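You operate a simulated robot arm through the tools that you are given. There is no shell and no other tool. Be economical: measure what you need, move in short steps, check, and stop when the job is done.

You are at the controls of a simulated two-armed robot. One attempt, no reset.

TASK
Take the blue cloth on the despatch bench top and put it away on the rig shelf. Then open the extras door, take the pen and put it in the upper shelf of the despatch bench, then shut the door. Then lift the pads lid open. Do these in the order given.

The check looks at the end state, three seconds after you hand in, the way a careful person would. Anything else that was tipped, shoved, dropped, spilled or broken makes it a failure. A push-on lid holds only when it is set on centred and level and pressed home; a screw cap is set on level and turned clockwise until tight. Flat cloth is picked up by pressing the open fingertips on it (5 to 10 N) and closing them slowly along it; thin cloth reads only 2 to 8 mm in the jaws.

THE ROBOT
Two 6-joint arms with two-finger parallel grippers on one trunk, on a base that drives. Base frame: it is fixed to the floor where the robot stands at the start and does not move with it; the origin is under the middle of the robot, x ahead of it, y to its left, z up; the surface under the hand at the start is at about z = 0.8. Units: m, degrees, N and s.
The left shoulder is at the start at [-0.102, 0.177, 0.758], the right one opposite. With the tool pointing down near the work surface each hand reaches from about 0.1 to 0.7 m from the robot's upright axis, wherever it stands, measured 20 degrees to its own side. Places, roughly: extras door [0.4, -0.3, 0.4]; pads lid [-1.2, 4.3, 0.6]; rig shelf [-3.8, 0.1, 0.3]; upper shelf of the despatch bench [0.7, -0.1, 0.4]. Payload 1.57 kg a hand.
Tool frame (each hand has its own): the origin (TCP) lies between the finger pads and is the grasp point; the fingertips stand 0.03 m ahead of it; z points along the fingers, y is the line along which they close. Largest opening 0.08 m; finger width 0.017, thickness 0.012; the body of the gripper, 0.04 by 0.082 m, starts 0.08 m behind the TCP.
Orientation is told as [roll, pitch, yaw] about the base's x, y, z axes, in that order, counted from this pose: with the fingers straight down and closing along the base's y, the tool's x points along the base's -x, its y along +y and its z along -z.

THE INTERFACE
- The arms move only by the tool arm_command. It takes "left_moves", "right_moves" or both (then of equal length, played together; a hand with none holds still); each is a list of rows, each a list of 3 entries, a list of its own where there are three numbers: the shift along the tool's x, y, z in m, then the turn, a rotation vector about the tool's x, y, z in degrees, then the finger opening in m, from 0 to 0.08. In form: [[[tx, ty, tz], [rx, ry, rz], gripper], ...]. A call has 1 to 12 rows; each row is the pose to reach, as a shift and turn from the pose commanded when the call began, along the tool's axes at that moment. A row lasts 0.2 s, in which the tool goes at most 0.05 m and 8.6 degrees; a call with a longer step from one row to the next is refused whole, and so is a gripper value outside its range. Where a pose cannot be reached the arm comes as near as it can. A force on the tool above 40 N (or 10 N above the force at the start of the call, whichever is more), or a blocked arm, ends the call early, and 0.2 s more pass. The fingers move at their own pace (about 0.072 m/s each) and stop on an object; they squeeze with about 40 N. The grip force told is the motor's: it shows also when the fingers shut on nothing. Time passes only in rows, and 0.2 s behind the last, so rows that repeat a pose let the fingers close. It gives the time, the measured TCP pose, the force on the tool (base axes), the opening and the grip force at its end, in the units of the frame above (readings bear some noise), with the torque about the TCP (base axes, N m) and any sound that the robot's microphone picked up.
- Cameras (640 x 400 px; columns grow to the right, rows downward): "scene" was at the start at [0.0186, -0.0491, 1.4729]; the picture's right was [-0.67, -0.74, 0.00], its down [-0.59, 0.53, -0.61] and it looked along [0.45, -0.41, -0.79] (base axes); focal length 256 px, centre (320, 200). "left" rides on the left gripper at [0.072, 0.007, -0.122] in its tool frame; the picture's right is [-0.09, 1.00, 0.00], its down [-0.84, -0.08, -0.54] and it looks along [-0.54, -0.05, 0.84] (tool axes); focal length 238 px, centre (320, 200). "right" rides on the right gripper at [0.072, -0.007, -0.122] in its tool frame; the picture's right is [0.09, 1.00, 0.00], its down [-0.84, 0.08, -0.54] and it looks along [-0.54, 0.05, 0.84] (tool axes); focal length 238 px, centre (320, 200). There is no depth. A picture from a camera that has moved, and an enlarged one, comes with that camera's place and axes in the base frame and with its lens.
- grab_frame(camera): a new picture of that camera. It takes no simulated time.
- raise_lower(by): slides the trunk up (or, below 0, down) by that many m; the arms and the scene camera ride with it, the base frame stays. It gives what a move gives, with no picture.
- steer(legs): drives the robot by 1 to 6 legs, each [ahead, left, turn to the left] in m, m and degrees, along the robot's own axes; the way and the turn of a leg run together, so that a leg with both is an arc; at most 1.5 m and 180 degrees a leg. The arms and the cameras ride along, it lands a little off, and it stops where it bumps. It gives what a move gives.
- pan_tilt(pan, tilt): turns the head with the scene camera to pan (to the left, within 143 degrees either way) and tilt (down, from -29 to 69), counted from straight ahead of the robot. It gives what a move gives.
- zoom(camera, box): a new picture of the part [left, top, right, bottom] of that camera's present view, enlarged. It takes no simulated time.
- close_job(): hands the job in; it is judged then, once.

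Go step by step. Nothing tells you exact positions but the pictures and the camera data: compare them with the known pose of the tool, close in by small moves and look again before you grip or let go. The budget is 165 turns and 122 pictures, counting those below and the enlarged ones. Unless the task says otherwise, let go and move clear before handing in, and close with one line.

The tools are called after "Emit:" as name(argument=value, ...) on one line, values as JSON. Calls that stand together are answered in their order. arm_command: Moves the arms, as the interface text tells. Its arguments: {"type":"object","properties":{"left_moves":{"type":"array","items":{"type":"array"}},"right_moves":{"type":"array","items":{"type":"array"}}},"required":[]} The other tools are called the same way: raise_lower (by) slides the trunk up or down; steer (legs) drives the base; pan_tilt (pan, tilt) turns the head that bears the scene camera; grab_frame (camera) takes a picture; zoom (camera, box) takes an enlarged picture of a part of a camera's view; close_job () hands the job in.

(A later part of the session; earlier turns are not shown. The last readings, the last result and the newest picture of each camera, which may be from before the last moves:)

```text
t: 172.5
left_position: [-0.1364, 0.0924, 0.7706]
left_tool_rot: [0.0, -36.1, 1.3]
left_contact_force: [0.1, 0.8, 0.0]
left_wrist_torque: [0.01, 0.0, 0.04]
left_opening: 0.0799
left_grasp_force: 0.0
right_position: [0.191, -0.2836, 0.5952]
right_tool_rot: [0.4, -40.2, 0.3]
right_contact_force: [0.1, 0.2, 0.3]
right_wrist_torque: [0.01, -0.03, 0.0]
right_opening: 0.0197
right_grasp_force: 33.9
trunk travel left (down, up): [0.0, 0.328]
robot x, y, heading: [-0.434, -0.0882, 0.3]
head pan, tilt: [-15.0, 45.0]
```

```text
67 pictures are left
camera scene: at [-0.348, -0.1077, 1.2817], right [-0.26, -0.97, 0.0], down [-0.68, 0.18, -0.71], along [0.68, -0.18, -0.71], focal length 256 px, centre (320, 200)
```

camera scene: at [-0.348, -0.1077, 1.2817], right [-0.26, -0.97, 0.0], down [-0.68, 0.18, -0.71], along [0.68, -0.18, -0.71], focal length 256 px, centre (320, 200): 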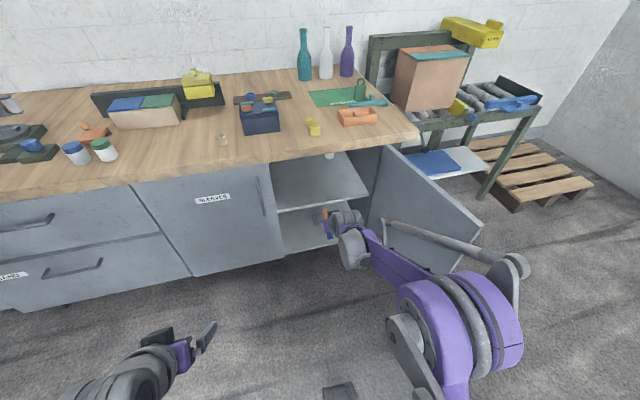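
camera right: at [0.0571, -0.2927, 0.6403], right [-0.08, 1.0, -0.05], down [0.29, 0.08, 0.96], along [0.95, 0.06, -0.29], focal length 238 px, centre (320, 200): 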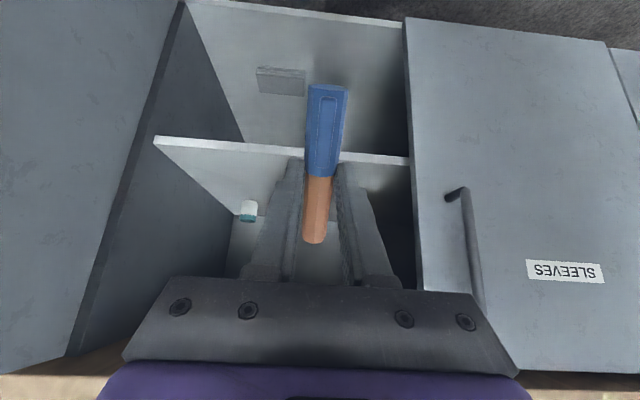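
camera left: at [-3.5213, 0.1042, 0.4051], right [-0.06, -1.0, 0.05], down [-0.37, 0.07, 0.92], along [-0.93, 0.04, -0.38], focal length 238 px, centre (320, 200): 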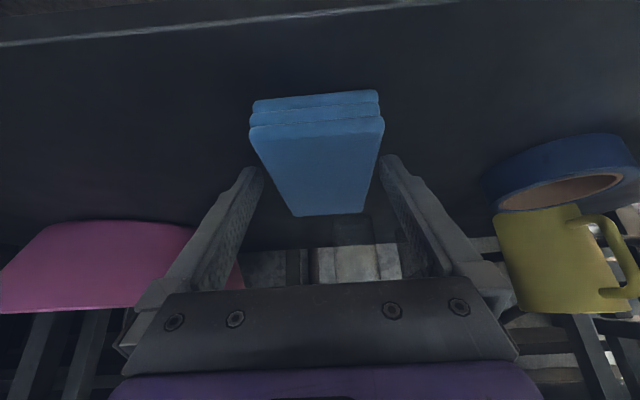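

Upper shelf front edge works out at x≈0.44, z≈0.435. I tilt the hand a bit more and move the pen in over the shelf's front part.

Emit:
arm_command(right_moves=[[[-0.027, 0, 0.032], [0, -5, 0], 0.0], [[-0.054, 0, 0.063], [0, -10, 0], 0.0], [[-0.081, 0, 0.095], [0, -15, 0], 0.0], [[-0.108, 0, 0.127], [0, -15, 0], 0.0], [[-0.136, 0, 0.159], [0, -15, 0], 0.0], [[-0.163, 0, 0.19], [0, -15, 0], 0.0], [[-0.19, 0, 0.222], [0, -15, 0], 0.0], [[-0.217, 0, 0.254], [0, -15, 0], 0.0]])

Emit:
grab_frame(camera="right")

Emit:
grab_frame(camera="scene")

```text
t: 174.3
left_position: [-0.1379, 0.0941, 0.7708]
left_tool_rot: [0.0, -36.0, 1.4]
left_contact_force: [0.3, 0.6, -0.5]
left_wrist_torque: [-0.01, 0.04, -0.01]
left_opening: 0.0799
left_grasp_force: 0.1
right_position: [0.443, -0.2806, 0.5489]
right_tool_rot: [0.4, -55.2, 0.4]
right_contact_force: [-0.3, 0.0, -0.9]
right_wrist_torque: [-0.01, -0.01, 0.03]
right_opening: 0.0198
right_grasp_force: 33.9
right hand out of reach, approached as far as the arm can: row 7, 8
trunk travel left (down, up): [0.0, 0.328]
robot x, y, heading: [-0.4404, -0.0897, 0.3]
head pan, tilt: [-15.0, 45.0]
```

```text
66 pictures are left
camera right: at [0.3011, -0.2892, 0.5576], right [-0.06, 1.0, -0.07], down [0.03, 0.07, 1.0], along [1.0, 0.06, -0.04], focal length 238 px, centre (320, 200)
```

right: 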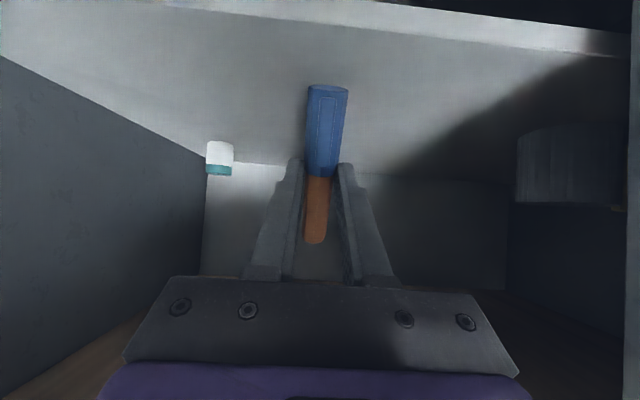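

```text
65 pictures are left
camera scene: at [-0.3482, -0.1076, 1.2818], right [-0.26, -0.97, 0.0], down [-0.68, 0.18, -0.71], along [0.68, -0.18, -0.71], focal length 256 px, centre (320, 200)
```

scene: 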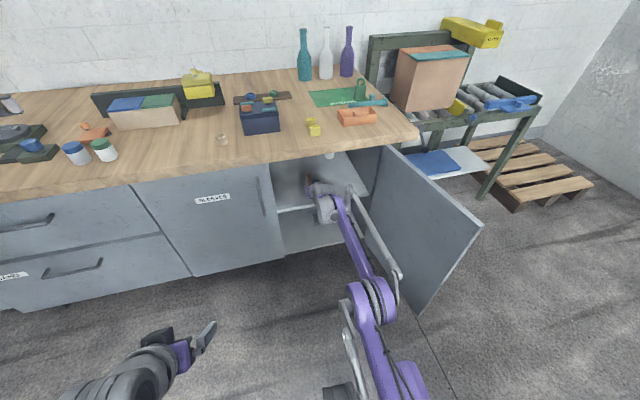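

The pen is over the front of the shelf; the arm is at its reach, so I drive forward 0.09 m, then ease tilt and lower.

Emit:
steer(legs=[[0.09, 0, 0]])

Emit:
arm_command(right_moves=[[[0.008, 0, 0.006], [0, 4, 0], 0.0], [[0.016, 0, 0.011], [0, 8, 0], 0.0], [[0.025, 0, 0.017], [0, 8, 0], 0.0]])

Emit:
grab_frame(camera="right")

```text
t: 175.4
left_position: [-0.0481, 0.094, 0.7709]
left_tool_rot: [0.1, -36.1, 1.4]
left_contact_force: [0.6, 0.6, 0.0]
left_wrist_torque: [0.0, -0.01, 0.0]
left_opening: 0.0798
left_grasp_force: 0.2
right_position: [0.5314, -0.2811, 0.5488]
right_tool_rot: [0.4, -55.1, 0.3]
right_contact_force: [0.4, 0.1, 0.1]
right_wrist_torque: [0.01, -0.01, -0.01]
right_opening: 0.0197
right_grasp_force: 33.5
trunk travel left (down, up): [0.0, 0.328]
robot x, y, heading: [-0.3483, -0.0885, -0.2]
head pan, tilt: [-15.0, 45.0]
```

```text
t: 176.2
left_position: [-0.0474, 0.0932, 0.7695]
left_tool_rot: [0.0, -36.2, 1.3]
left_contact_force: [0.3, -0.1, 0.0]
left_wrist_torque: [0.03, 0.03, 0.01]
left_opening: 0.0801
left_grasp_force: 0.1
right_position: [0.5121, -0.28, 0.5199]
right_tool_rot: [0.2, -47.1, 0.4]
right_contact_force: [0.1, 0.5, 0.7]
right_wrist_torque: [-0.05, 0.01, 0.0]
right_opening: 0.0197
right_grasp_force: 34.1
right hand out of reach, approached as far as the arm can: row 1, 2, 3
trunk travel left (down, up): [0.0, 0.328]
robot x, y, heading: [-0.3484, -0.0913, 0.3]
head pan, tilt: [-15.0, 45.0]
```

```text
64 pictures are left
camera right: at [0.3745, -0.2887, 0.5483], right [-0.07, 1.0, -0.06], down [0.17, 0.08, 0.98], along [0.98, 0.06, -0.18], focal length 238 px, centre (320, 200)
```

right: 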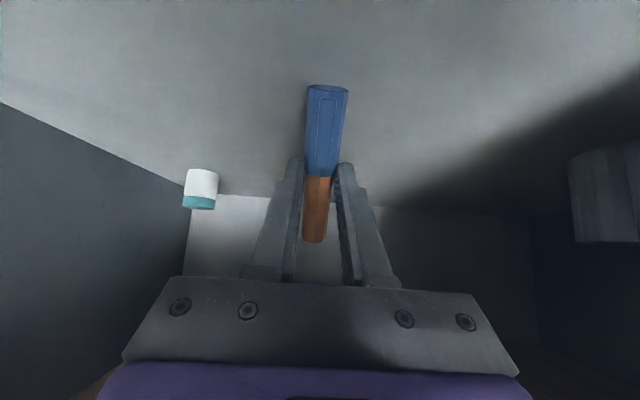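

Emit:
steer(legs=[[0.05, 0, 0]])

Emit:
arm_command(right_moves=[[[0.004, 0, 0.003], [0, 0, 0], 0.0], [[0.007, 0, 0.007], [0, 0, 0], 0.0], [[0.011, 0, 0.01], [0, 0, 0], 0.0], [[0.014, 0, 0.013], [0, 0, 0], 0.0]])

Emit:
grab_frame(camera="right")

```text
t: 177.1
left_position: [0.0014, 0.094, 0.7711]
left_tool_rot: [0.0, -36.1, 1.2]
left_contact_force: [-0.5, 0.1, 0.3]
left_wrist_torque: [-0.04, 0.04, 0.0]
left_opening: 0.0801
left_grasp_force: 0.0
right_position: [0.562, -0.2796, 0.5197]
right_tool_rot: [0.5, -47.0, 0.3]
right_contact_force: [0.0, -0.4, 0.6]
right_wrist_torque: [0.01, 0.01, 0.02]
right_opening: 0.02
right_grasp_force: 34.1
trunk travel left (down, up): [0.0, 0.328]
robot x, y, heading: [-0.2979, -0.0844, 0.1]
head pan, tilt: [-15.0, 45.0]
```

```text
t: 178.1
left_position: [-0.0006, 0.0946, 0.772]
left_tool_rot: [-0.1, -36.3, 1.4]
left_contact_force: [0.7, -0.2, 0.1]
left_wrist_torque: [-0.03, -0.01, 0.01]
left_opening: 0.0801
left_grasp_force: 0.1
right_position: [0.5605, -0.2805, 0.5046]
right_tool_rot: [0.4, -47.4, 0.3]
right_contact_force: [8.0, -0.7, 21.6]
right_wrist_torque: [-0.02, -0.18, -0.02]
right_opening: 0.0198
right_grasp_force: 33.5
trunk travel left (down, up): [0.0, 0.328]
robot x, y, heading: [-0.3004, -0.0837, 0.0]
head pan, tilt: [-15.0, 45.0]
```

```text
63 pictures are left
camera right: at [0.4228, -0.2888, 0.5316], right [-0.07, 1.0, -0.06], down [0.17, 0.08, 0.98], along [0.98, 0.06, -0.17], focal length 238 px, centre (320, 200)
```

right: 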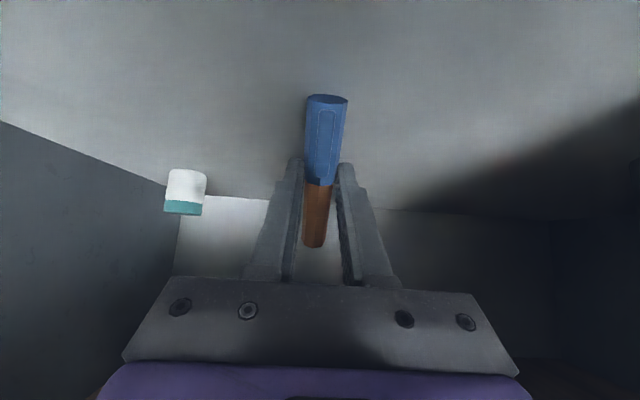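

Emit:
arm_command(right_moves=[[[-0.001, 0, -0.002], [0, 5, 0], 0.0], [[0.0, 0, 0.0], [0, 10, 0], 0.0], [[0.002, 0, 0.003], [0, 13, 0], 0.0]])

Emit:
arm_command(right_moves=[[[0, 0, 0], [0, 0, 0], 0.024], [[0, 0, 0], [0, 0, 0], 0.03], [[0, 0, 0], [0, 0, 0], 0.04], [[0, 0, 0], [0, 0, 0], 0.06], [[0, 0, 0], [0, 0, 0], 0.06], [[0, 0, 0], [0, 0, 0], 0.06]])

Emit:
grab_frame(camera="right")

```text
t: 178.9
left_position: [0.0012, 0.0938, 0.7696]
left_tool_rot: [0.0, -36.0, 1.3]
left_contact_force: [0.0, 0.1, 0.0]
left_wrist_torque: [-0.02, 0.01, -0.04]
left_opening: 0.08
left_grasp_force: 0.1
right_position: [0.524, -0.2802, 0.5007]
right_tool_rot: [0.3, -34.1, 0.4]
right_contact_force: [-0.9, -0.1, -0.9]
right_wrist_torque: [0.02, 0.0, 0.0]
right_opening: 0.0196
right_grasp_force: 33.3
right hand out of reach, approached as far as the arm can: row 1, 2, 3
trunk travel left (down, up): [0.0, 0.328]
robot x, y, heading: [-0.298, -0.0872, 0.3]
head pan, tilt: [-15.0, 45.0]
```

```text
t: 180.3
left_position: [0.0002, 0.093, 0.7716]
left_tool_rot: [0.0, -36.1, 1.2]
left_contact_force: [0.0, -0.2, -0.5]
left_wrist_torque: [0.02, -0.01, 0.04]
left_opening: 0.0802
left_grasp_force: 0.0
right_position: [0.5236, -0.2795, 0.4998]
right_tool_rot: [0.3, -34.3, 0.5]
right_contact_force: [0.4, 0.1, 0.5]
right_wrist_torque: [0.0, 0.01, -0.03]
right_opening: 0.0602
right_grasp_force: 0.1
trunk travel left (down, up): [0.0, 0.328]
robot x, y, heading: [-0.2991, -0.0869, 0.2]
head pan, tilt: [-15.0, 45.0]
```

```text
62 pictures are left
camera right: at [0.3967, -0.2889, 0.5595], right [-0.09, 1.0, -0.05], down [0.39, 0.08, 0.92], along [0.92, 0.06, -0.39], focal length 238 px, centre (320, 200)
```

right: 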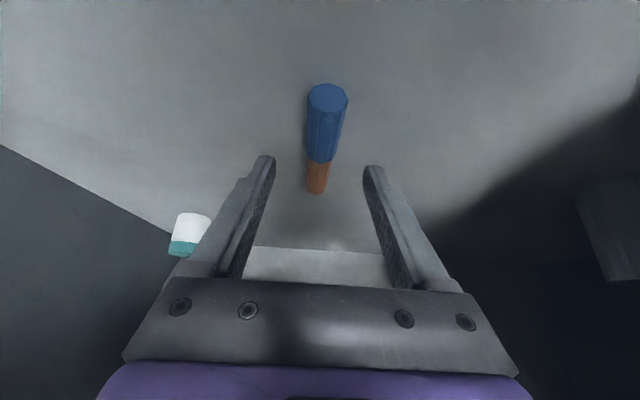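

The pen lies flat on the upper shelf. I back out with the base.

Emit:
steer(legs=[[-0.22, 0, 0]])

Emit:
grab_frame(camera="right")

Emit:
grab_frame(camera="scene")

```text
t: 182.0
left_position: [-0.2178, 0.0926, 0.7724]
left_tool_rot: [0.0, -36.2, 1.1]
left_contact_force: [-1.2, -1.3, 0.2]
left_wrist_torque: [0.02, -0.01, 0.0]
left_opening: 0.0801
left_grasp_force: 0.0
right_position: [0.3081, -0.283, 0.5015]
right_tool_rot: [0.3, -34.3, 0.4]
right_contact_force: [0.3, 0.0, -0.6]
right_wrist_torque: [-0.01, 0.0, -0.01]
right_opening: 0.0598
right_grasp_force: 0.1
trunk travel left (down, up): [0.0, 0.328]
robot x, y, heading: [-0.5186, -0.0862, 0.0]
head pan, tilt: [-15.0, 45.0]
```

```text
61 pictures are left
camera right: at [0.1784, -0.2906, 0.5597], right [-0.09, 1.0, -0.05], down [0.39, 0.08, 0.92], along [0.92, 0.06, -0.39], focal length 238 px, centre (320, 200)
```

right: 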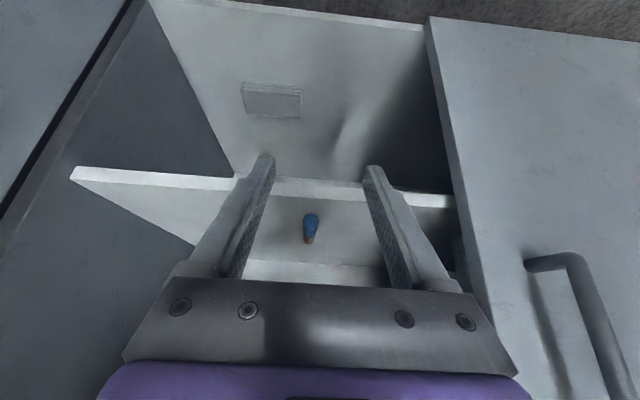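

```text
60 pictures are left
camera scene: at [-0.4283, -0.1078, 1.2818], right [-0.26, -0.97, 0.0], down [-0.68, 0.18, -0.71], along [0.68, -0.18, -0.71], focal length 256 px, centre (320, 200)
```

scene: 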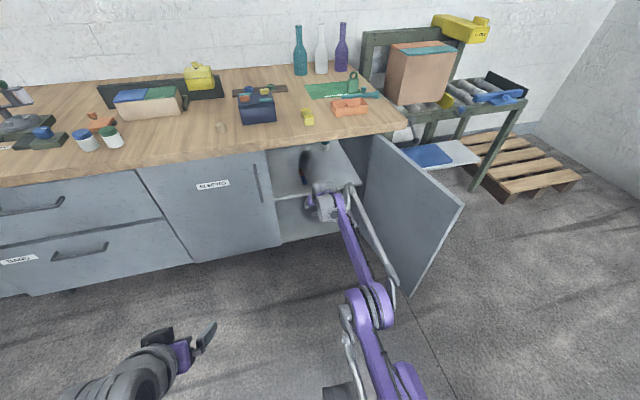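

Pen is in place. Now I pull the right hand back and up, to bring it around the outside of the door.

Emit:
arm_command(right_moves=[[[0.033, 0, -0.022], [0, 0, 0], 0.0], [[0.066, 0, -0.045], [0, 0, 0], 0.0], [[0.0995, 0, -0.067], [0, 0, 0], 0.0], [[0.076, 0, -0.1], [0, 8, 0], 0.0], [[0.054, 0, -0.136], [0, 16, 0], 0.0], [[0.031, 0, -0.17], [0, 24, 0], 0.0], [[0.008, 0, -0.205], [0, 34, 0], 0.0], [[-0.016, 0, -0.24], [0, 34, 0], 0.0], [[-0.04, 0, -0.274], [0, 34, 0], 0.0]])

Emit:
raise_lower(by=0.2)

Emit:
grab_frame(camera="right")

```text
refused: row 7 steps farther than a row can; nothing moved
```

```text
t: 184.2
left_position: [-0.2171, 0.0925, 0.9704]
left_tool_rot: [0.0, -36.1, 1.2]
left_contact_force: [0.1, 0.3, -0.2]
left_wrist_torque: [-0.01, 0.01, -0.01]
left_opening: 0.0799
left_grasp_force: 0.0
right_position: [0.3016, -0.2815, 0.7601]
right_tool_rot: [0.1, -37.9, 0.2]
right_contact_force: [-0.2, -0.7, -0.5]
right_wrist_torque: [0.01, 0.03, -0.02]
right_opening: 0.0601
right_grasp_force: 0.0
trunk travel left (down, up): [-0.2, 0.128]
robot x, y, heading: [-0.5183, -0.0862, 0.2]
head pan, tilt: [-15.0, 45.0]
```

```text
59 pictures are left
camera right: at [0.1707, -0.2905, 0.809], right [-0.08, 1.0, -0.05], down [0.33, 0.08, 0.94], along [0.94, 0.06, -0.33], focal length 238 px, centre (320, 200)
```

right: 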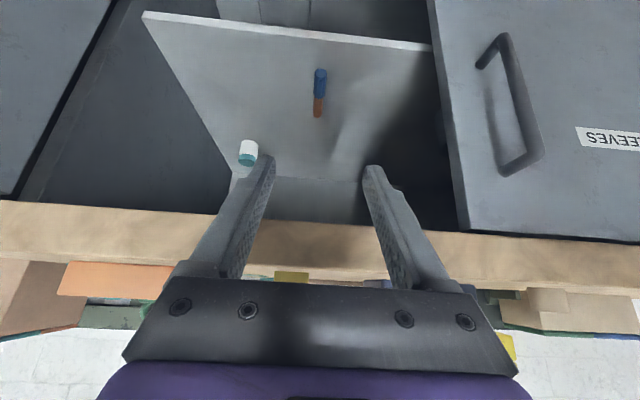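

Emit:
arm_command(right_moves=[[[0.03, 0, -0.023], [0, 0, 0], 0.0], [[0.06, 0, -0.046], [0, 0, 0], 0.0], [[0.09, 0, -0.07], [0, 0, 0], 0.0], [[0.118, 0, -0.092], [0, 0, 0], 0.0], [[0.094, 0, -0.124], [0, 8, 0], 0.0], [[0.069, 0, -0.155], [0, 16, 0], 0.0], [[0.044, 0, -0.187], [0, 24, 0], 0.0], [[0.02, 0, -0.218], [0, 32, 0], 0.0], [[-0.005, 0, -0.25], [0, 38, 0], 0.0]])

Emit:
grab_frame(camera="right")

```text
t: 186.2
left_position: [-0.2177, 0.0935, 0.9708]
left_tool_rot: [0.0, -36.1, 1.2]
left_contact_force: [0.1, 0.1, 0.7]
left_wrist_torque: [0.02, -0.02, 0.0]
left_opening: 0.08
left_grasp_force: 0.1
right_position: [0.1009, -0.283, 0.9401]
right_tool_rot: [0.2, 0.2, 0.5]
right_contact_force: [-0.4, -0.7, 0.7]
right_wrist_torque: [-0.02, -0.01, -0.01]
right_opening: 0.0001
right_grasp_force: 21.1
right hand out of reach, approached as far as the arm can: row 8, 9
trunk travel left (down, up): [-0.2, 0.128]
robot x, y, heading: [-0.5203, -0.0861, 0.1]
head pan, tilt: [-15.0, 45.0]
```

```text
58 pictures are left
camera right: at [0.0294, -0.2902, 1.0611], right [-0.1, 0.99, 0.0], down [0.84, 0.08, 0.54], along [0.54, 0.06, -0.84], focal length 238 px, centre (320, 200)
```

right: 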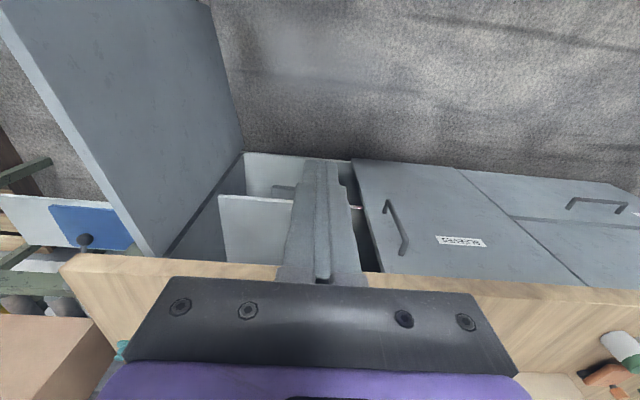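

Door is ~98° open. I strafe right so that the hand passes over the door to its outer side, then lower it.

Emit:
steer(legs=[[0, -0.46, 0]])

Emit:
arm_command(right_moves=[[[0, 0, 0.045], [0, 0, 0], 0.0], [[0, 0, 0.09], [0, 0, 0], 0.0], [[0, 0, 0.135], [0, 0, 0], 0.0], [[0, 0, 0.18], [0, 0, 0], 0.0], [[0, 0, 0.225], [0, 0, 0], 0.0], [[0, 0, 0.255], [0, 0, 0], 0.0]])

Emit:
pan_tilt(pan=0, tilt=50)

Emit:
grab_frame(camera="scene")

Emit:
grab_frame(camera="right")

```text
t: 190.7
left_position: [-0.2155, -0.3688, 0.9708]
left_tool_rot: [0.0, -36.1, 1.2]
left_contact_force: [-0.1, 0.1, -0.2]
left_wrist_torque: [-0.04, 0.02, -0.02]
left_opening: 0.0801
left_grasp_force: 0.0
right_position: [0.1033, -0.7429, 0.9393]
right_tool_rot: [0.2, 0.2, 0.5]
right_contact_force: [-0.1, -0.4, -0.3]
right_wrist_torque: [0.01, -0.02, -0.01]
right_opening: 0.0
right_grasp_force: 21.1
trunk travel left (down, up): [-0.2, 0.128]
robot x, y, heading: [-0.5166, -0.5477, 0.3]
head pan, tilt: [-15.0, 45.0]
```

```text
t: 192.1
left_position: [-0.2162, -0.3685, 0.971]
left_tool_rot: [0.0, -36.0, 1.2]
left_contact_force: [-0.1, -0.6, -0.5]
left_wrist_torque: [0.02, 0.0, 0.02]
left_opening: 0.0799
left_grasp_force: 0.1
right_position: [0.1015, -0.743, 0.6841]
right_tool_rot: [0.2, 0.1, 0.5]
right_contact_force: [0.0, -0.7, -0.3]
right_wrist_torque: [-0.01, 0.0, -0.02]
right_opening: 0.0
right_grasp_force: 21.3
trunk travel left (down, up): [-0.2, 0.128]
robot x, y, heading: [-0.5176, -0.5482, 0.0]
head pan, tilt: [-15.0, 45.0]
```

```text
t: 192.9
left_position: [-0.2162, -0.368, 0.9713]
left_tool_rot: [0.0, -36.0, 1.2]
left_contact_force: [0.1, -0.5, 0.0]
left_wrist_torque: [0.0, -0.02, 0.01]
left_opening: 0.0803
left_grasp_force: 0.1
right_position: [0.1017, -0.7428, 0.6837]
right_tool_rot: [0.2, 0.2, 0.4]
right_contact_force: [-0.9, 0.1, 0.9]
right_wrist_torque: [-0.02, 0.0, 0.01]
right_opening: 0.0001
right_grasp_force: 21.7
trunk travel left (down, up): [-0.2, 0.128]
robot x, y, heading: [-0.5174, -0.5496, 0.2]
head pan, tilt: [0.0, 50.0]
```

```text
57 pictures are left
camera scene: at [-0.4766, -0.5479, 1.4762], right [0.0, -1.0, 0.0], down [-0.77, 0.0, -0.64], along [0.64, 0.0, -0.77], focal length 256 px, centre (320, 200)
```

scene: 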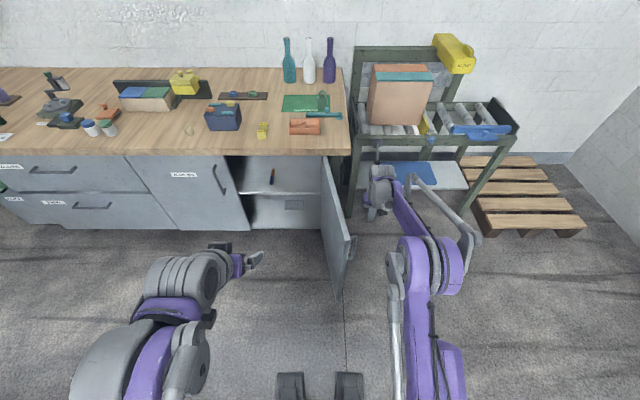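

```text
56 pictures are left
camera right: at [0.0306, -0.7507, 0.8049], right [-0.1, 0.99, 0.0], down [0.84, 0.08, 0.54], along [0.54, 0.06, -0.84], focal length 238 px, centre (320, 200)
```

right: 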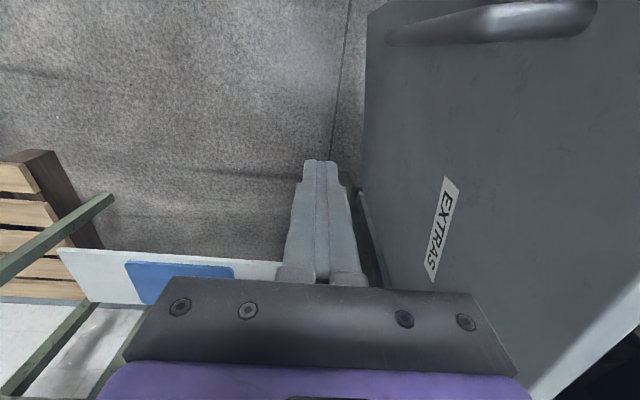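

The hand is on the outer side of the door. I push it along its closing arc with the fingers.

Emit:
arm_command(right_moves=[[[0, 0.043, 0], [0, 0, 0], 0.0], [[0, 0.083, 0], [0, 0, 0], 0.0], [[0, 0.126, 0], [0, 0, 0], 0.0], [[0.003, 0.17, 0], [0, 0, 0], 0.0], [[0.003, 0.214, 0], [0, 0, 0], 0.0], [[-0.005, 0.249, 0], [0, 0, 0], 0.0], [[-0.016, 0.284, 0], [0, 0, 0], 0.0], [[-0.033, 0.316, 0], [0, 0, 0], 0.0], [[-0.052, 0.349, 0], [0, 0, 0], 0.0]])

Emit:
grab_frame(camera="scene")

Emit:
grab_frame(camera="right")

```text
t: 194.9
left_position: [-0.2159, -0.3678, 0.972]
left_tool_rot: [0.1, -36.2, 1.2]
left_contact_force: [0.4, 0.7, -0.8]
left_wrist_torque: [-0.02, -0.01, -0.01]
left_opening: 0.0798
left_grasp_force: 0.1
right_position: [0.1076, -0.4321, 0.6849]
right_tool_rot: [0.2, 0.3, 0.5]
right_contact_force: [-1.4, 0.3, -0.4]
right_wrist_torque: [0.04, 0.02, 0.0]
right_opening: 0.0
right_grasp_force: 21.2
right hand out of reach, approached as far as the arm can: row 8, 9
trunk travel left (down, up): [-0.2, 0.128]
robot x, y, heading: [-0.5165, -0.5515, 0.0]
head pan, tilt: [0.0, 50.0]
```

```text
55 pictures are left
camera scene: at [-0.4765, -0.5478, 1.4762], right [0.0, -1.0, 0.0], down [-0.77, 0.0, -0.64], along [0.64, 0.0, -0.77], focal length 256 px, centre (320, 200)
```

scene: 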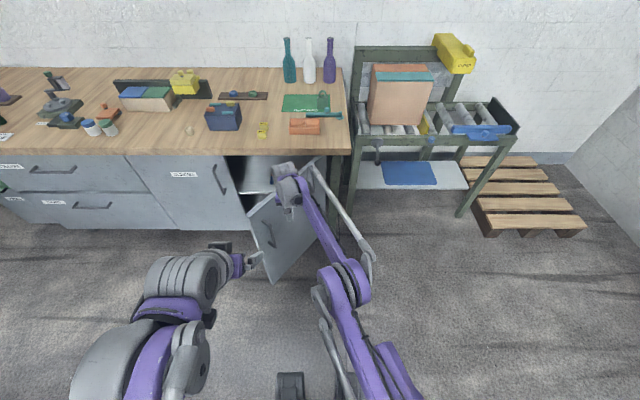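

```text
54 pictures are left
camera right: at [0.0361, -0.441, 0.8056], right [-0.1, 0.99, 0.0], down [0.84, 0.08, 0.54], along [0.54, 0.06, -0.84], focal length 238 px, centre (320, 200)
```

right: 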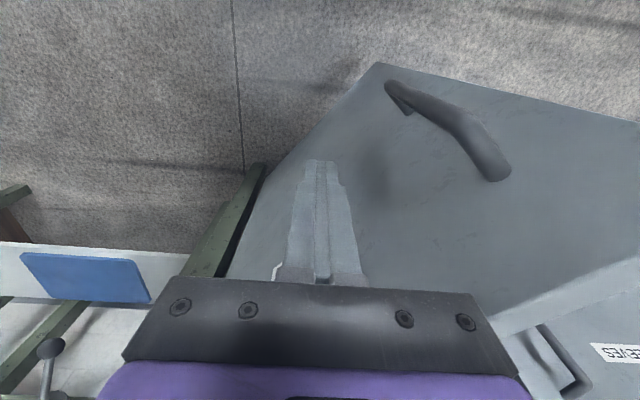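

Door is about half closed. I push further by driving the base forward-left with the hand leading.

Emit:
steer(legs=[[0.09, 0.075, 0], [0.095, 0.06, 0]])

Emit:
grab_frame(camera="scene")

Emit:
grab_frame(camera="right")

```text
t: 197.1
left_position: [-0.0319, -0.2315, 0.9714]
left_tool_rot: [0.0, -36.1, 1.2]
left_contact_force: [-0.1, -0.1, 0.5]
left_wrist_torque: [-0.02, 0.03, -0.02]
left_opening: 0.08
left_grasp_force: 0.0
right_position: [0.2925, -0.2964, 0.6855]
right_tool_rot: [0.2, 0.2, 0.5]
right_contact_force: [-0.3, -0.5, -0.7]
right_wrist_torque: [-0.02, 0.03, 0.02]
right_opening: 0.0001
right_grasp_force: 21.5
trunk travel left (down, up): [-0.2, 0.128]
robot x, y, heading: [-0.3319, -0.41, 0.2]
head pan, tilt: [0.0, 50.0]
```

```text
53 pictures are left
camera scene: at [-0.2917, -0.4112, 1.4761], right [0.0, -1.0, 0.0], down [-0.77, 0.0, -0.64], along [0.64, 0.0, -0.77], focal length 256 px, centre (320, 200)
```

scene: 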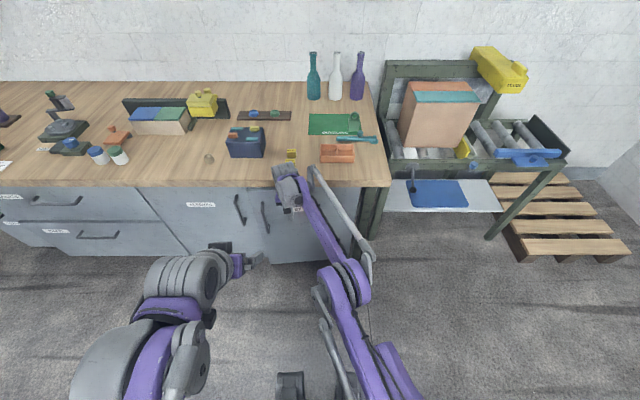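

```text
52 pictures are left
camera right: at [0.2206, -0.3049, 0.8053], right [-0.1, 0.99, 0.0], down [0.84, 0.08, 0.54], along [0.54, 0.06, -0.84], focal length 238 px, centre (320, 200)
```

right: 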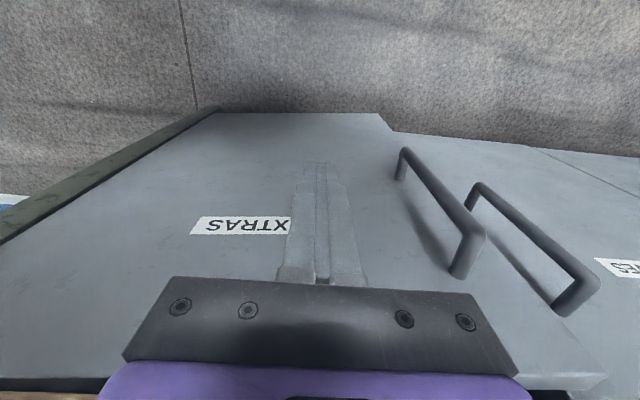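

Nearly closed. Fingers-down would hit the bench lip, so I draw back, tilt the fingers forward, lower, then push home.

Emit:
arm_command(right_moves=[[[0.03, 0, 0.0], [0, -8, 0], 0.0], [[0.06, 0, 0.02], [0, -16, 0], 0.0], [[0.06, 0, 0.04], [0, -24, 0], 0.0], [[0.06, 0, 0.06], [0, -32, 0], 0.0], [[0.06, 0, 0.08], [0, -40, 0], 0.0], [[0.06, 0, 0.09], [0, -48, 0], 0.0]])

Emit:
grab_frame(camera="right")

```text
t: 198.5
left_position: [-0.0317, -0.2325, 0.971]
left_tool_rot: [-0.1, -36.2, 1.1]
left_contact_force: [0.4, -0.5, 0.3]
left_wrist_torque: [0.0, -0.02, -0.06]
left_opening: 0.08
left_grasp_force: 0.0
right_position: [0.2312, -0.2968, 0.5951]
right_tool_rot: [0.4, -47.9, 0.3]
right_contact_force: [-0.1, 0.4, 0.0]
right_wrist_torque: [0.0, -0.04, 0.0]
right_opening: 0.0001
right_grasp_force: 21.6
trunk travel left (down, up): [-0.2, 0.128]
robot x, y, heading: [-0.3349, -0.4135, -0.1]
head pan, tilt: [0.0, 50.0]
```

```text
51 pictures are left
camera right: at [0.0924, -0.3051, 0.6218], right [-0.07, 1.0, -0.06], down [0.16, 0.07, 0.98], along [0.98, 0.06, -0.16], focal length 238 px, centre (320, 200)
```

right: 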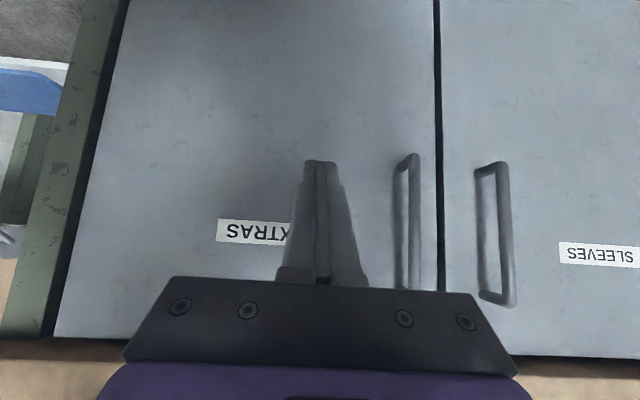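

Emit:
arm_command(right_moves=[[[-0.027, 0, 0.03], [0, 0, 0], 0.0], [[-0.053, 0, 0.059], [0, 0, 0], 0.0], [[-0.067, 0, 0.074], [0, 0, 0], 0.0], [[-0.077, 0, 0.085], [0, 0, 0], 0.0], [[-0.084, 0, 0.093], [0, 0, 0], 0.0], [[-0.089, 0, 0.099], [0, 0, 0], 0.0]])

Emit:
grab_frame(camera="right")

```text
t: 199.9
left_position: [-0.0316, -0.2325, 0.9707]
left_tool_rot: [0.0, -36.1, 1.1]
left_contact_force: [-0.1, -0.8, -0.1]
left_wrist_torque: [-0.03, 0.02, -0.01]
left_opening: 0.0801
left_grasp_force: 0.0
right_position: [0.3642, -0.2963, 0.5954]
right_tool_rot: [0.4, -47.8, 0.3]
right_contact_force: [0.3, -0.1, 0.3]
right_wrist_torque: [0.0, -0.01, 0.01]
right_opening: 0.0001
right_grasp_force: 21.1
trunk travel left (down, up): [-0.2, 0.128]
robot x, y, heading: [-0.33, -0.4141, 0.2]
head pan, tilt: [0.0, 50.0]
```

```text
50 pictures are left
camera right: at [0.2257, -0.3046, 0.6219], right [-0.07, 1.0, -0.06], down [0.16, 0.07, 0.98], along [0.98, 0.06, -0.16], focal length 238 px, centre (320, 200)
```

right: 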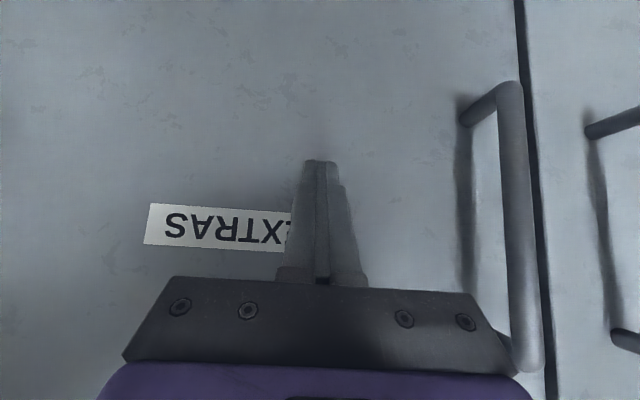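

Emit:
arm_command(right_moves=[[[-0.0054, 0, 0.006], [0, 0, 0], 0.0], [[-0.0107, 0, 0.012], [0, 0, 0], 0.0], [[-0.016, 0, 0.018], [0, 0, 0], 0.0], [[-0.02, 0, 0.022], [0, 0, 0], 0.0]])

Emit:
grab_frame(camera="right")

```text
t: 200.4
left_position: [-0.0331, -0.2319, 0.9712]
left_tool_rot: [0.0, -36.3, 1.1]
left_contact_force: [-0.6, -0.2, -0.8]
left_wrist_torque: [-0.01, 0.01, 0.02]
left_opening: 0.0798
left_grasp_force: 0.1
right_position: [0.3703, -0.295, 0.5944]
right_tool_rot: [0.3, -47.3, 0.1]
right_contact_force: [-17.5, -2.5, 5.5]
right_wrist_torque: [-0.04, 0.1, -0.1]
right_opening: 0.0
right_grasp_force: 21.3
trunk travel left (down, up): [-0.2, 0.128]
robot x, y, heading: [-0.3291, -0.4099, 0.5]
head pan, tilt: [0.0, 50.0]
stopped in row 2 (right hand): the force on the tool passed its limit at 47 N (the readings are from after the stop); the commanded pose is now the measured one
```

```text
49 pictures are left
camera right: at [0.2318, -0.3031, 0.622], right [-0.07, 1.0, -0.06], down [0.17, 0.08, 0.98], along [0.98, 0.06, -0.17], focal length 238 px, centre (320, 200)
```

right: 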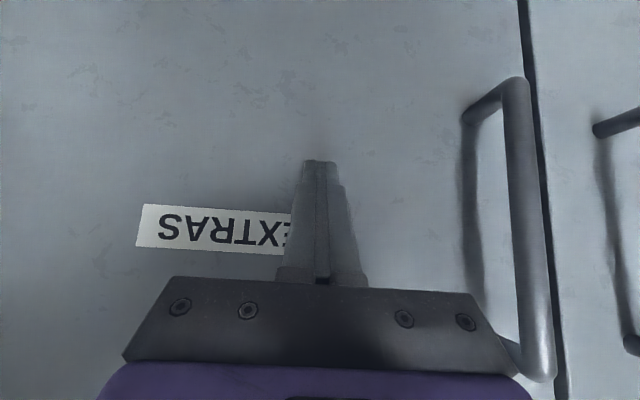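

The door is pushed home against a hard stop. I withdraw and check it.

Emit:
arm_command(right_moves=[[[0.03, 0, -0.033], [0, 0, 0], 0.0], [[0.06, 0, -0.066], [0, 0, 0], 0.0], [[0.09, 0, -0.1], [0, 0, 0], 0.0]])

Emit:
steer(legs=[[-0.2, 0, 0]])

Emit:
grab_frame(camera="scene")

Emit:
pan_tilt(pan=100, tilt=15)

Emit:
grab_frame(camera="scene")

```text
t: 201.2
left_position: [-0.0318, -0.2329, 0.9699]
left_tool_rot: [0.0, -36.2, 1.1]
left_contact_force: [0.2, -0.6, 1.4]
left_wrist_torque: [-0.01, -0.03, 0.01]
left_opening: 0.0804
left_grasp_force: 0.0
right_position: [0.2359, -0.2968, 0.5952]
right_tool_rot: [0.3, -47.4, 0.1]
right_contact_force: [0.7, 0.1, -0.7]
right_wrist_torque: [-0.01, 0.03, 0.03]
right_opening: 0.0001
right_grasp_force: 21.9
trunk travel left (down, up): [-0.2, 0.128]
robot x, y, heading: [-0.3374, -0.4115, 0.1]
head pan, tilt: [0.0, 50.0]
```

```text
t: 202.8
left_position: [-0.2333, -0.2338, 0.9713]
left_tool_rot: [0.0, -36.2, 1.2]
left_contact_force: [-1.4, -0.8, -0.8]
left_wrist_torque: [0.0, -0.05, -0.02]
left_opening: 0.0798
left_grasp_force: 0.1
right_position: [0.0359, -0.2965, 0.5953]
right_tool_rot: [0.2, -47.3, 0.2]
right_contact_force: [0.6, -0.4, 0.1]
right_wrist_torque: [-0.01, 0.0, 0.0]
right_opening: 0.0001
right_grasp_force: 21.5
trunk travel left (down, up): [-0.2, 0.128]
robot x, y, heading: [-0.5345, -0.4122, 0.1]
head pan, tilt: [0.0, 50.0]
```

```text
48 pictures are left
camera scene: at [-0.4941, -0.4121, 1.4762], right [0.0, -1.0, 0.0], down [-0.77, 0.0, -0.64], along [0.64, 0.0, -0.77], focal length 256 px, centre (320, 200)
```

scene: 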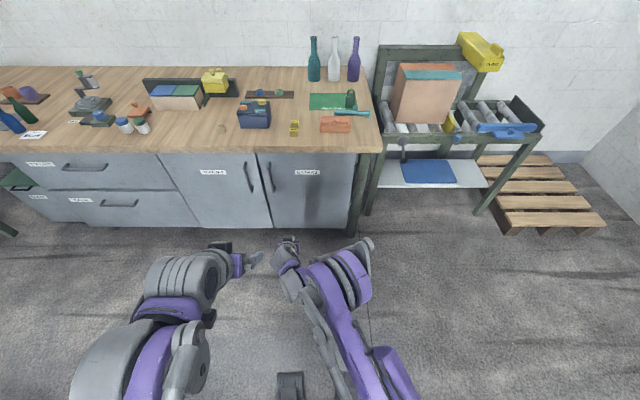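

```text
t: 204.5
left_position: [-0.2326, -0.2339, 0.9708]
left_tool_rot: [-0.1, -36.1, 1.1]
left_contact_force: [-0.1, -0.8, 0.4]
left_wrist_torque: [0.03, 0.0, -0.01]
left_opening: 0.0801
left_grasp_force: 0.0
right_position: [0.0371, -0.2975, 0.5946]
right_tool_rot: [0.3, -47.3, 0.2]
right_contact_force: [0.0, -0.1, 0.2]
right_wrist_torque: [-0.02, 0.01, 0.02]
right_opening: 0.0
right_grasp_force: 21.3
trunk travel left (down, up): [-0.2, 0.128]
robot x, y, heading: [-0.5334, -0.4127, 0.0]
head pan, tilt: [100.0, 15.0]
```

```text
47 pictures are left
camera scene: at [-0.5866, -0.3202, 1.5299], right [0.98, 0.17, 0.0], down [0.05, -0.26, -0.97], along [-0.17, 0.95, -0.26], focal length 256 px, centre (320, 200)
```

scene: 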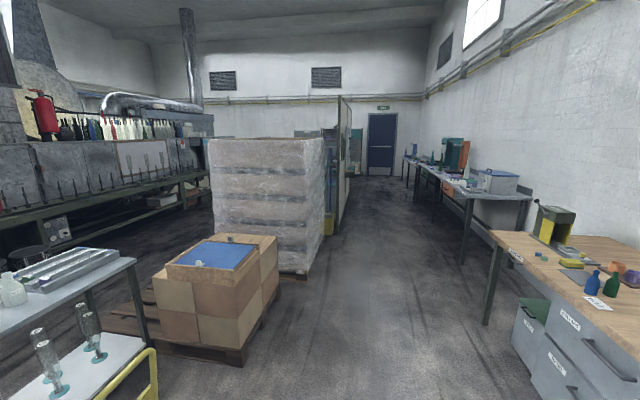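

The door is shut and the bench tidy. Next the pads lid near [-1.2, 4.3, 0.6]; I zoom toward it.

Emit:
zoom(camera="scene", box=[270, 120, 420, 270])

```text
2.67 times, centred on (345, 195) of scene
camera zoom: at [-0.5866, -0.3202, 1.5299], right [0.98, 0.17, 0.0], down [0.05, -0.26, -0.97], along [-0.17, 0.95, -0.26], focal length 682 px, centre (253, 213)
```

zoom: 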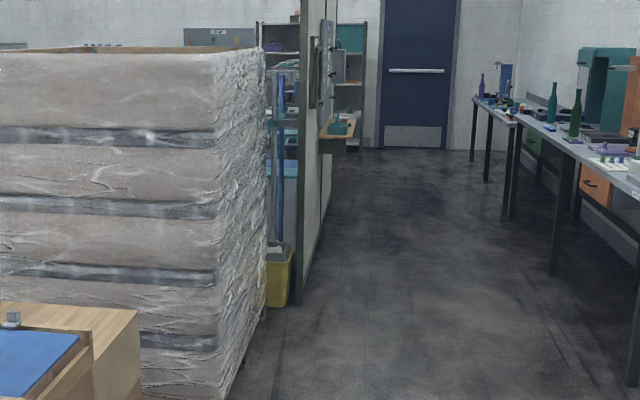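

The partition starts at about (-1.0, 3.3); the pads lid is likely on its far side. I tuck the right hand up, turn and drive up the aisle to look.

Emit:
arm_command(right_moves=[[[-0.033, 0, -0.03], [0, 8, 0], 0.0], [[-0.067, 0, -0.06], [0, 16, 0], 0.0], [[-0.1, 0, -0.09], [0, 24, 0], 0.0], [[-0.134, 0, -0.12], [0, 32, 0], 0.0], [[-0.167, 0, -0.15], [0, 40, 0], 0.0], [[-0.2, 0, -0.18], [0, 47, 0], 0.0], [[-0.22, 0, -0.21], [0, 47, 0], 0.0], [[-0.2, 0, -0.235], [0, 47, 0], 0.0]])

Emit:
steer(legs=[[0, 1.1, 0], [0, 0, 90], [1.2, 0, 0]])

Emit:
pan_tilt(pan=10, tilt=15)

Emit:
grab_frame(camera="scene")

```text
t: 206.3
left_position: [-0.2342, -0.2332, 0.9703]
left_tool_rot: [0.0, -36.1, 1.1]
left_contact_force: [0.3, 0.1, 0.5]
left_wrist_torque: [-0.04, -0.02, -0.02]
left_opening: 0.0799
left_grasp_force: 0.0
right_position: [0.0001, -0.2977, 0.902]
right_tool_rot: [0.2, -0.3, 0.3]
right_contact_force: [-0.7, -0.1, -0.2]
right_wrist_torque: [0.04, -0.01, 0.0]
right_opening: 0.0003
right_grasp_force: 21.1
trunk travel left (down, up): [-0.2, 0.128]
robot x, y, heading: [-0.5325, -0.415, 0.1]
head pan, tilt: [100.0, 15.0]
```

```text
t: 225.9
left_position: [-0.7395, 2.1949, 0.9706]
left_tool_rot: [0.0, -36.1, 92.2]
left_contact_force: [0.5, 0.4, 0.5]
left_wrist_torque: [-0.01, 0.03, -0.02]
left_opening: 0.08
left_grasp_force: 0.0
right_position: [-0.6798, 2.4283, 0.9012]
right_tool_rot: [0.2, -0.2, 91.3]
right_contact_force: [-0.3, -0.9, -0.6]
right_wrist_torque: [0.0, 0.01, 0.0]
right_opening: 0.0
right_grasp_force: 21.3
trunk travel left (down, up): [-0.2, 0.128]
robot x, y, heading: [-0.5546, 1.8956, 91.3]
head pan, tilt: [100.0, 15.0]
```

```text
t: 227.5
left_position: [-0.7396, 2.1937, 0.9697]
left_tool_rot: [-0.1, -36.2, 92.1]
left_contact_force: [0.9, -0.5, 0.4]
left_wrist_torque: [-0.01, 0.04, -0.01]
left_opening: 0.0799
left_grasp_force: 0.0
right_position: [-0.6778, 2.429, 0.9016]
right_tool_rot: [0.3, -0.3, 91.5]
right_contact_force: [0.3, -0.5, -0.5]
right_wrist_torque: [0.03, 0.02, 0.01]
right_opening: 0.0
right_grasp_force: 21.2
trunk travel left (down, up): [-0.2, 0.128]
robot x, y, heading: [-0.5557, 1.8971, 91.2]
head pan, tilt: [10.0, 15.0]
```

```text
45 pictures are left
camera scene: at [-0.5692, 1.9504, 1.5299], right [0.98, 0.19, 0.0], down [0.05, -0.25, -0.97], along [-0.19, 0.95, -0.26], focal length 256 px, centre (320, 200)
```

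scene: 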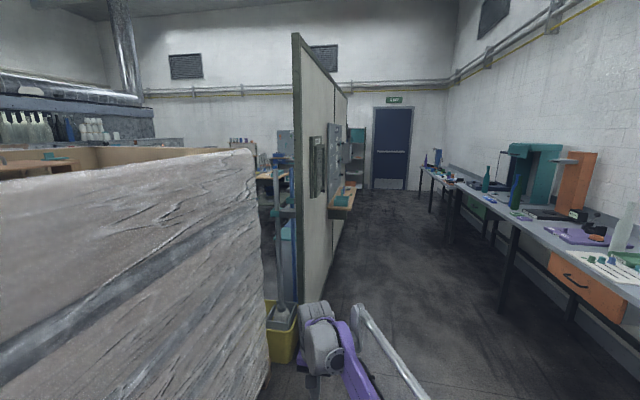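

The partition runs from y≈3.2 to 5.5 at x≈-0.97; I go around its far end.

Emit:
steer(legs=[[0, -0.25, -1.2], [1.5, 0, 0], [1.5, 0, 0], [1.2, 0, 0]])

Emit:
pan_tilt(pan=110, tilt=20)

Emit:
grab_frame(camera="scene")

```text
t: 250.0
left_position: [-0.5056, 6.3953, 0.9704]
left_tool_rot: [0.0, -36.1, 91.6]
left_contact_force: [-0.6, -1.4, 0.0]
left_wrist_torque: [0.03, -0.01, 0.01]
left_opening: 0.0799
left_grasp_force: 0.1
right_position: [-0.4407, 6.6294, 0.9016]
right_tool_rot: [0.2, -0.3, 90.8]
right_contact_force: [0.9, -0.3, 0.1]
right_wrist_torque: [0.0, 0.01, 0.0]
right_opening: 0.0001
right_grasp_force: 21.4
trunk travel left (down, up): [-0.2, 0.128]
robot x, y, heading: [-0.3221, 6.0947, 90.4]
head pan, tilt: [10.0, 15.0]
```

```text
t: 251.8
left_position: [-0.5037, 6.396, 0.9707]
left_tool_rot: [-0.1, -36.1, 91.5]
left_contact_force: [0.2, -0.3, 0.1]
left_wrist_torque: [0.01, -0.02, 0.02]
left_opening: 0.0798
left_grasp_force: 0.1
right_position: [-0.441, 6.6292, 0.9016]
right_tool_rot: [0.2, -0.3, 90.7]
right_contact_force: [0.7, 0.1, 0.0]
right_wrist_torque: [-0.03, -0.02, -0.01]
right_opening: 0.0
right_grasp_force: 20.9
trunk travel left (down, up): [-0.2, 0.128]
robot x, y, heading: [-0.324, 6.1, 90.4]
head pan, tilt: [110.0, 20.0]
```

```text
44 pictures are left
camera scene: at [-0.4074, 6.0254, 1.5218], right [-0.35, 0.94, 0.0], down [0.32, 0.12, -0.94], along [-0.88, -0.33, -0.34], focal length 256 px, centre (320, 200)
```

scene: 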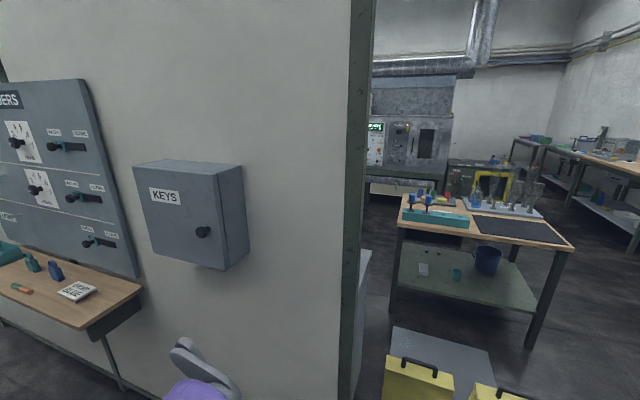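

Emit:
pan_tilt(pan=95, tilt=45)

Emit:
grab_frame(camera="scene")

```text
t: 252.7
left_position: [-0.5046, 6.3957, 0.9707]
left_tool_rot: [0.0, -36.1, 91.7]
left_contact_force: [0.2, 0.3, -0.3]
left_wrist_torque: [-0.02, -0.01, 0.02]
left_opening: 0.08
left_grasp_force: 0.0
right_position: [-0.4416, 6.629, 0.9011]
right_tool_rot: [0.2, -0.3, 90.7]
right_contact_force: [0.2, -0.2, -0.1]
right_wrist_torque: [-0.04, -0.03, -0.03]
right_opening: 0.0
right_grasp_force: 21.3
trunk travel left (down, up): [-0.2, 0.128]
robot x, y, heading: [-0.3225, 6.0969, 91.0]
head pan, tilt: [95.0, 45.0]
```

```text
43 pictures are left
camera scene: at [-0.4011, 6.0502, 1.4831], right [-0.1, 1.0, 0.0], down [0.7, 0.07, -0.71], along [-0.7, -0.07, -0.71], focal length 256 px, centre (320, 200)
```

scene: 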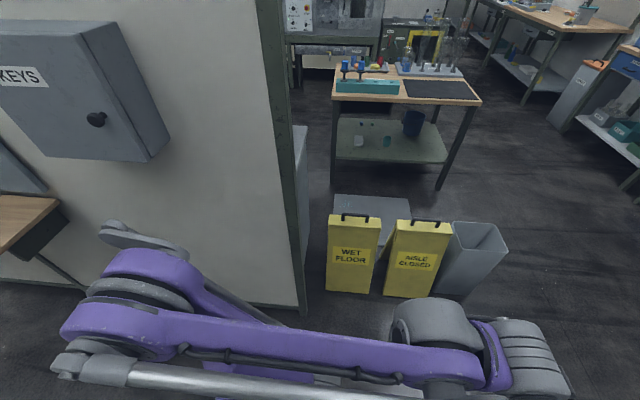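

Signs, a grey box and a bin close the near gap. I look further left/north for a route round the table.

Emit:
pan_tilt(pan=70, tilt=25)

Emit:
grab_frame(camera="scene")

```text
t: 253.6
left_position: [-0.504, 6.3956, 0.9706]
left_tool_rot: [0.0, -36.1, 91.6]
left_contact_force: [-0.1, -0.2, -0.4]
left_wrist_torque: [0.01, 0.01, -0.02]
left_opening: 0.08
left_grasp_force: 0.0
right_position: [-0.4398, 6.629, 0.9011]
right_tool_rot: [0.2, -0.3, 90.9]
right_contact_force: [-0.7, 0.2, 0.0]
right_wrist_torque: [0.0, 0.0, -0.02]
right_opening: 0.0
right_grasp_force: 21.0
trunk travel left (down, up): [-0.2, 0.128]
robot x, y, heading: [-0.325, 6.0936, 90.5]
head pan, tilt: [70.0, 25.0]
```

```text
42 pictures are left
camera scene: at [-0.4071, 6.0887, 1.5136], right [0.33, 0.94, 0.0], down [0.4, -0.14, -0.91], along [-0.85, 0.3, -0.42], focal length 256 px, centre (320, 200)
```

scene: 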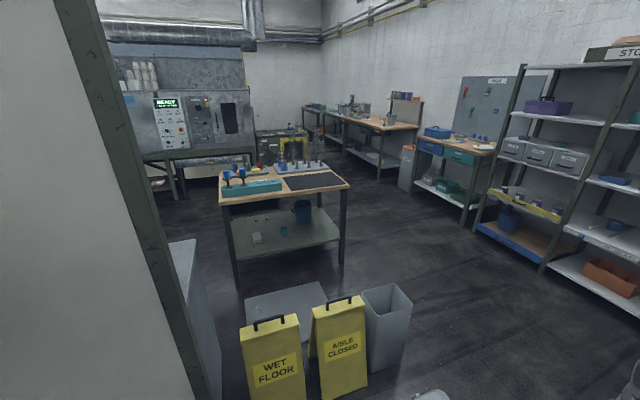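

The route north around the bin and table is open. I drive round: north to y≈7.55, west to x≈-3.2, then look south-east.

Emit:
steer(legs=[[1.45, 0, -0.5], [0, 0, 90], [1.45, 0, 0], [1.4, 0, 0]])

Emit:
pan_tilt(pan=100, tilt=25)

Emit:
grab_frame(camera="scene")

```text
t: 277.9
left_position: [-3.4643, 7.4678, 0.971]
left_tool_rot: [-0.1, -36.0, 178.9]
left_contact_force: [0.7, -0.2, -1.2]
left_wrist_torque: [-0.01, 0.03, 0.01]
left_opening: 0.0802
left_grasp_force: 0.1
right_position: [-3.6956, 7.5428, 0.9018]
right_tool_rot: [0.3, -0.4, 178.1]
right_contact_force: [0.5, 0.2, 0.5]
right_wrist_torque: [-0.01, 0.04, -0.01]
right_opening: 0.0002
right_grasp_force: 21.6
trunk travel left (down, up): [-0.2, 0.128]
robot x, y, heading: [-3.1592, 7.631, 178.0]
head pan, tilt: [70.0, 25.0]
```

```text
t: 278.8
left_position: [-3.4644, 7.4676, 0.9712]
left_tool_rot: [0.0, -36.1, 178.9]
left_contact_force: [-0.4, 0.6, -0.7]
left_wrist_torque: [-0.01, 0.01, 0.01]
left_opening: 0.0801
left_grasp_force: 0.0
right_position: [-3.6959, 7.5419, 0.9019]
right_tool_rot: [0.2, -0.3, 178.1]
right_contact_force: [0.4, -0.7, 0.0]
right_wrist_torque: [0.0, 0.01, 0.0]
right_opening: 0.0
right_grasp_force: 21.4
trunk travel left (down, up): [-0.2, 0.128]
robot x, y, heading: [-3.1582, 7.6399, 177.7]
head pan, tilt: [100.0, 25.0]
```

```text
41 pictures are left
camera scene: at [-3.1048, 7.5438, 1.5137], right [-0.99, -0.14, 0.0], down [-0.06, 0.42, -0.91], along [0.12, -0.9, -0.42], focal length 256 px, centre (320, 200)
```

scene: 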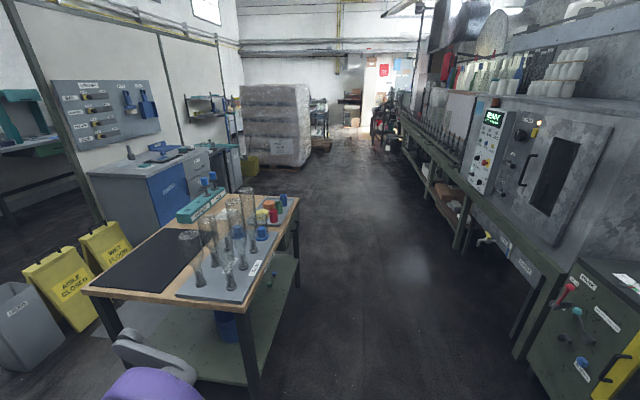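

Emit:
zoom(camera="scene", box=[80, 70, 280, 220])

```text
2.67 times, centred on (180, 145) of scene
camera zoom: at [-3.1048, 7.5438, 1.5137], right [-0.99, -0.14, 0.0], down [-0.06, 0.42, -0.91], along [0.12, -0.9, -0.42], focal length 682 px, centre (693, 347)
```

zoom: 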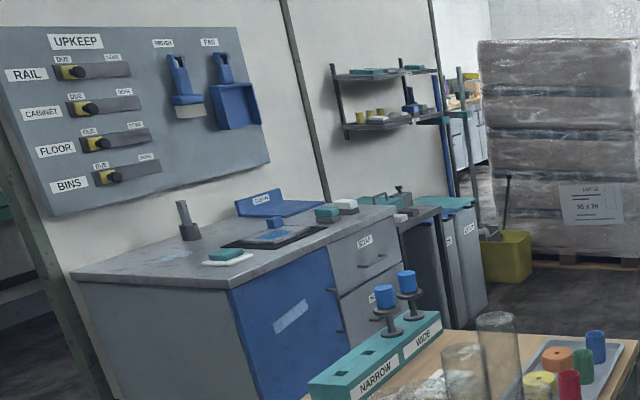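

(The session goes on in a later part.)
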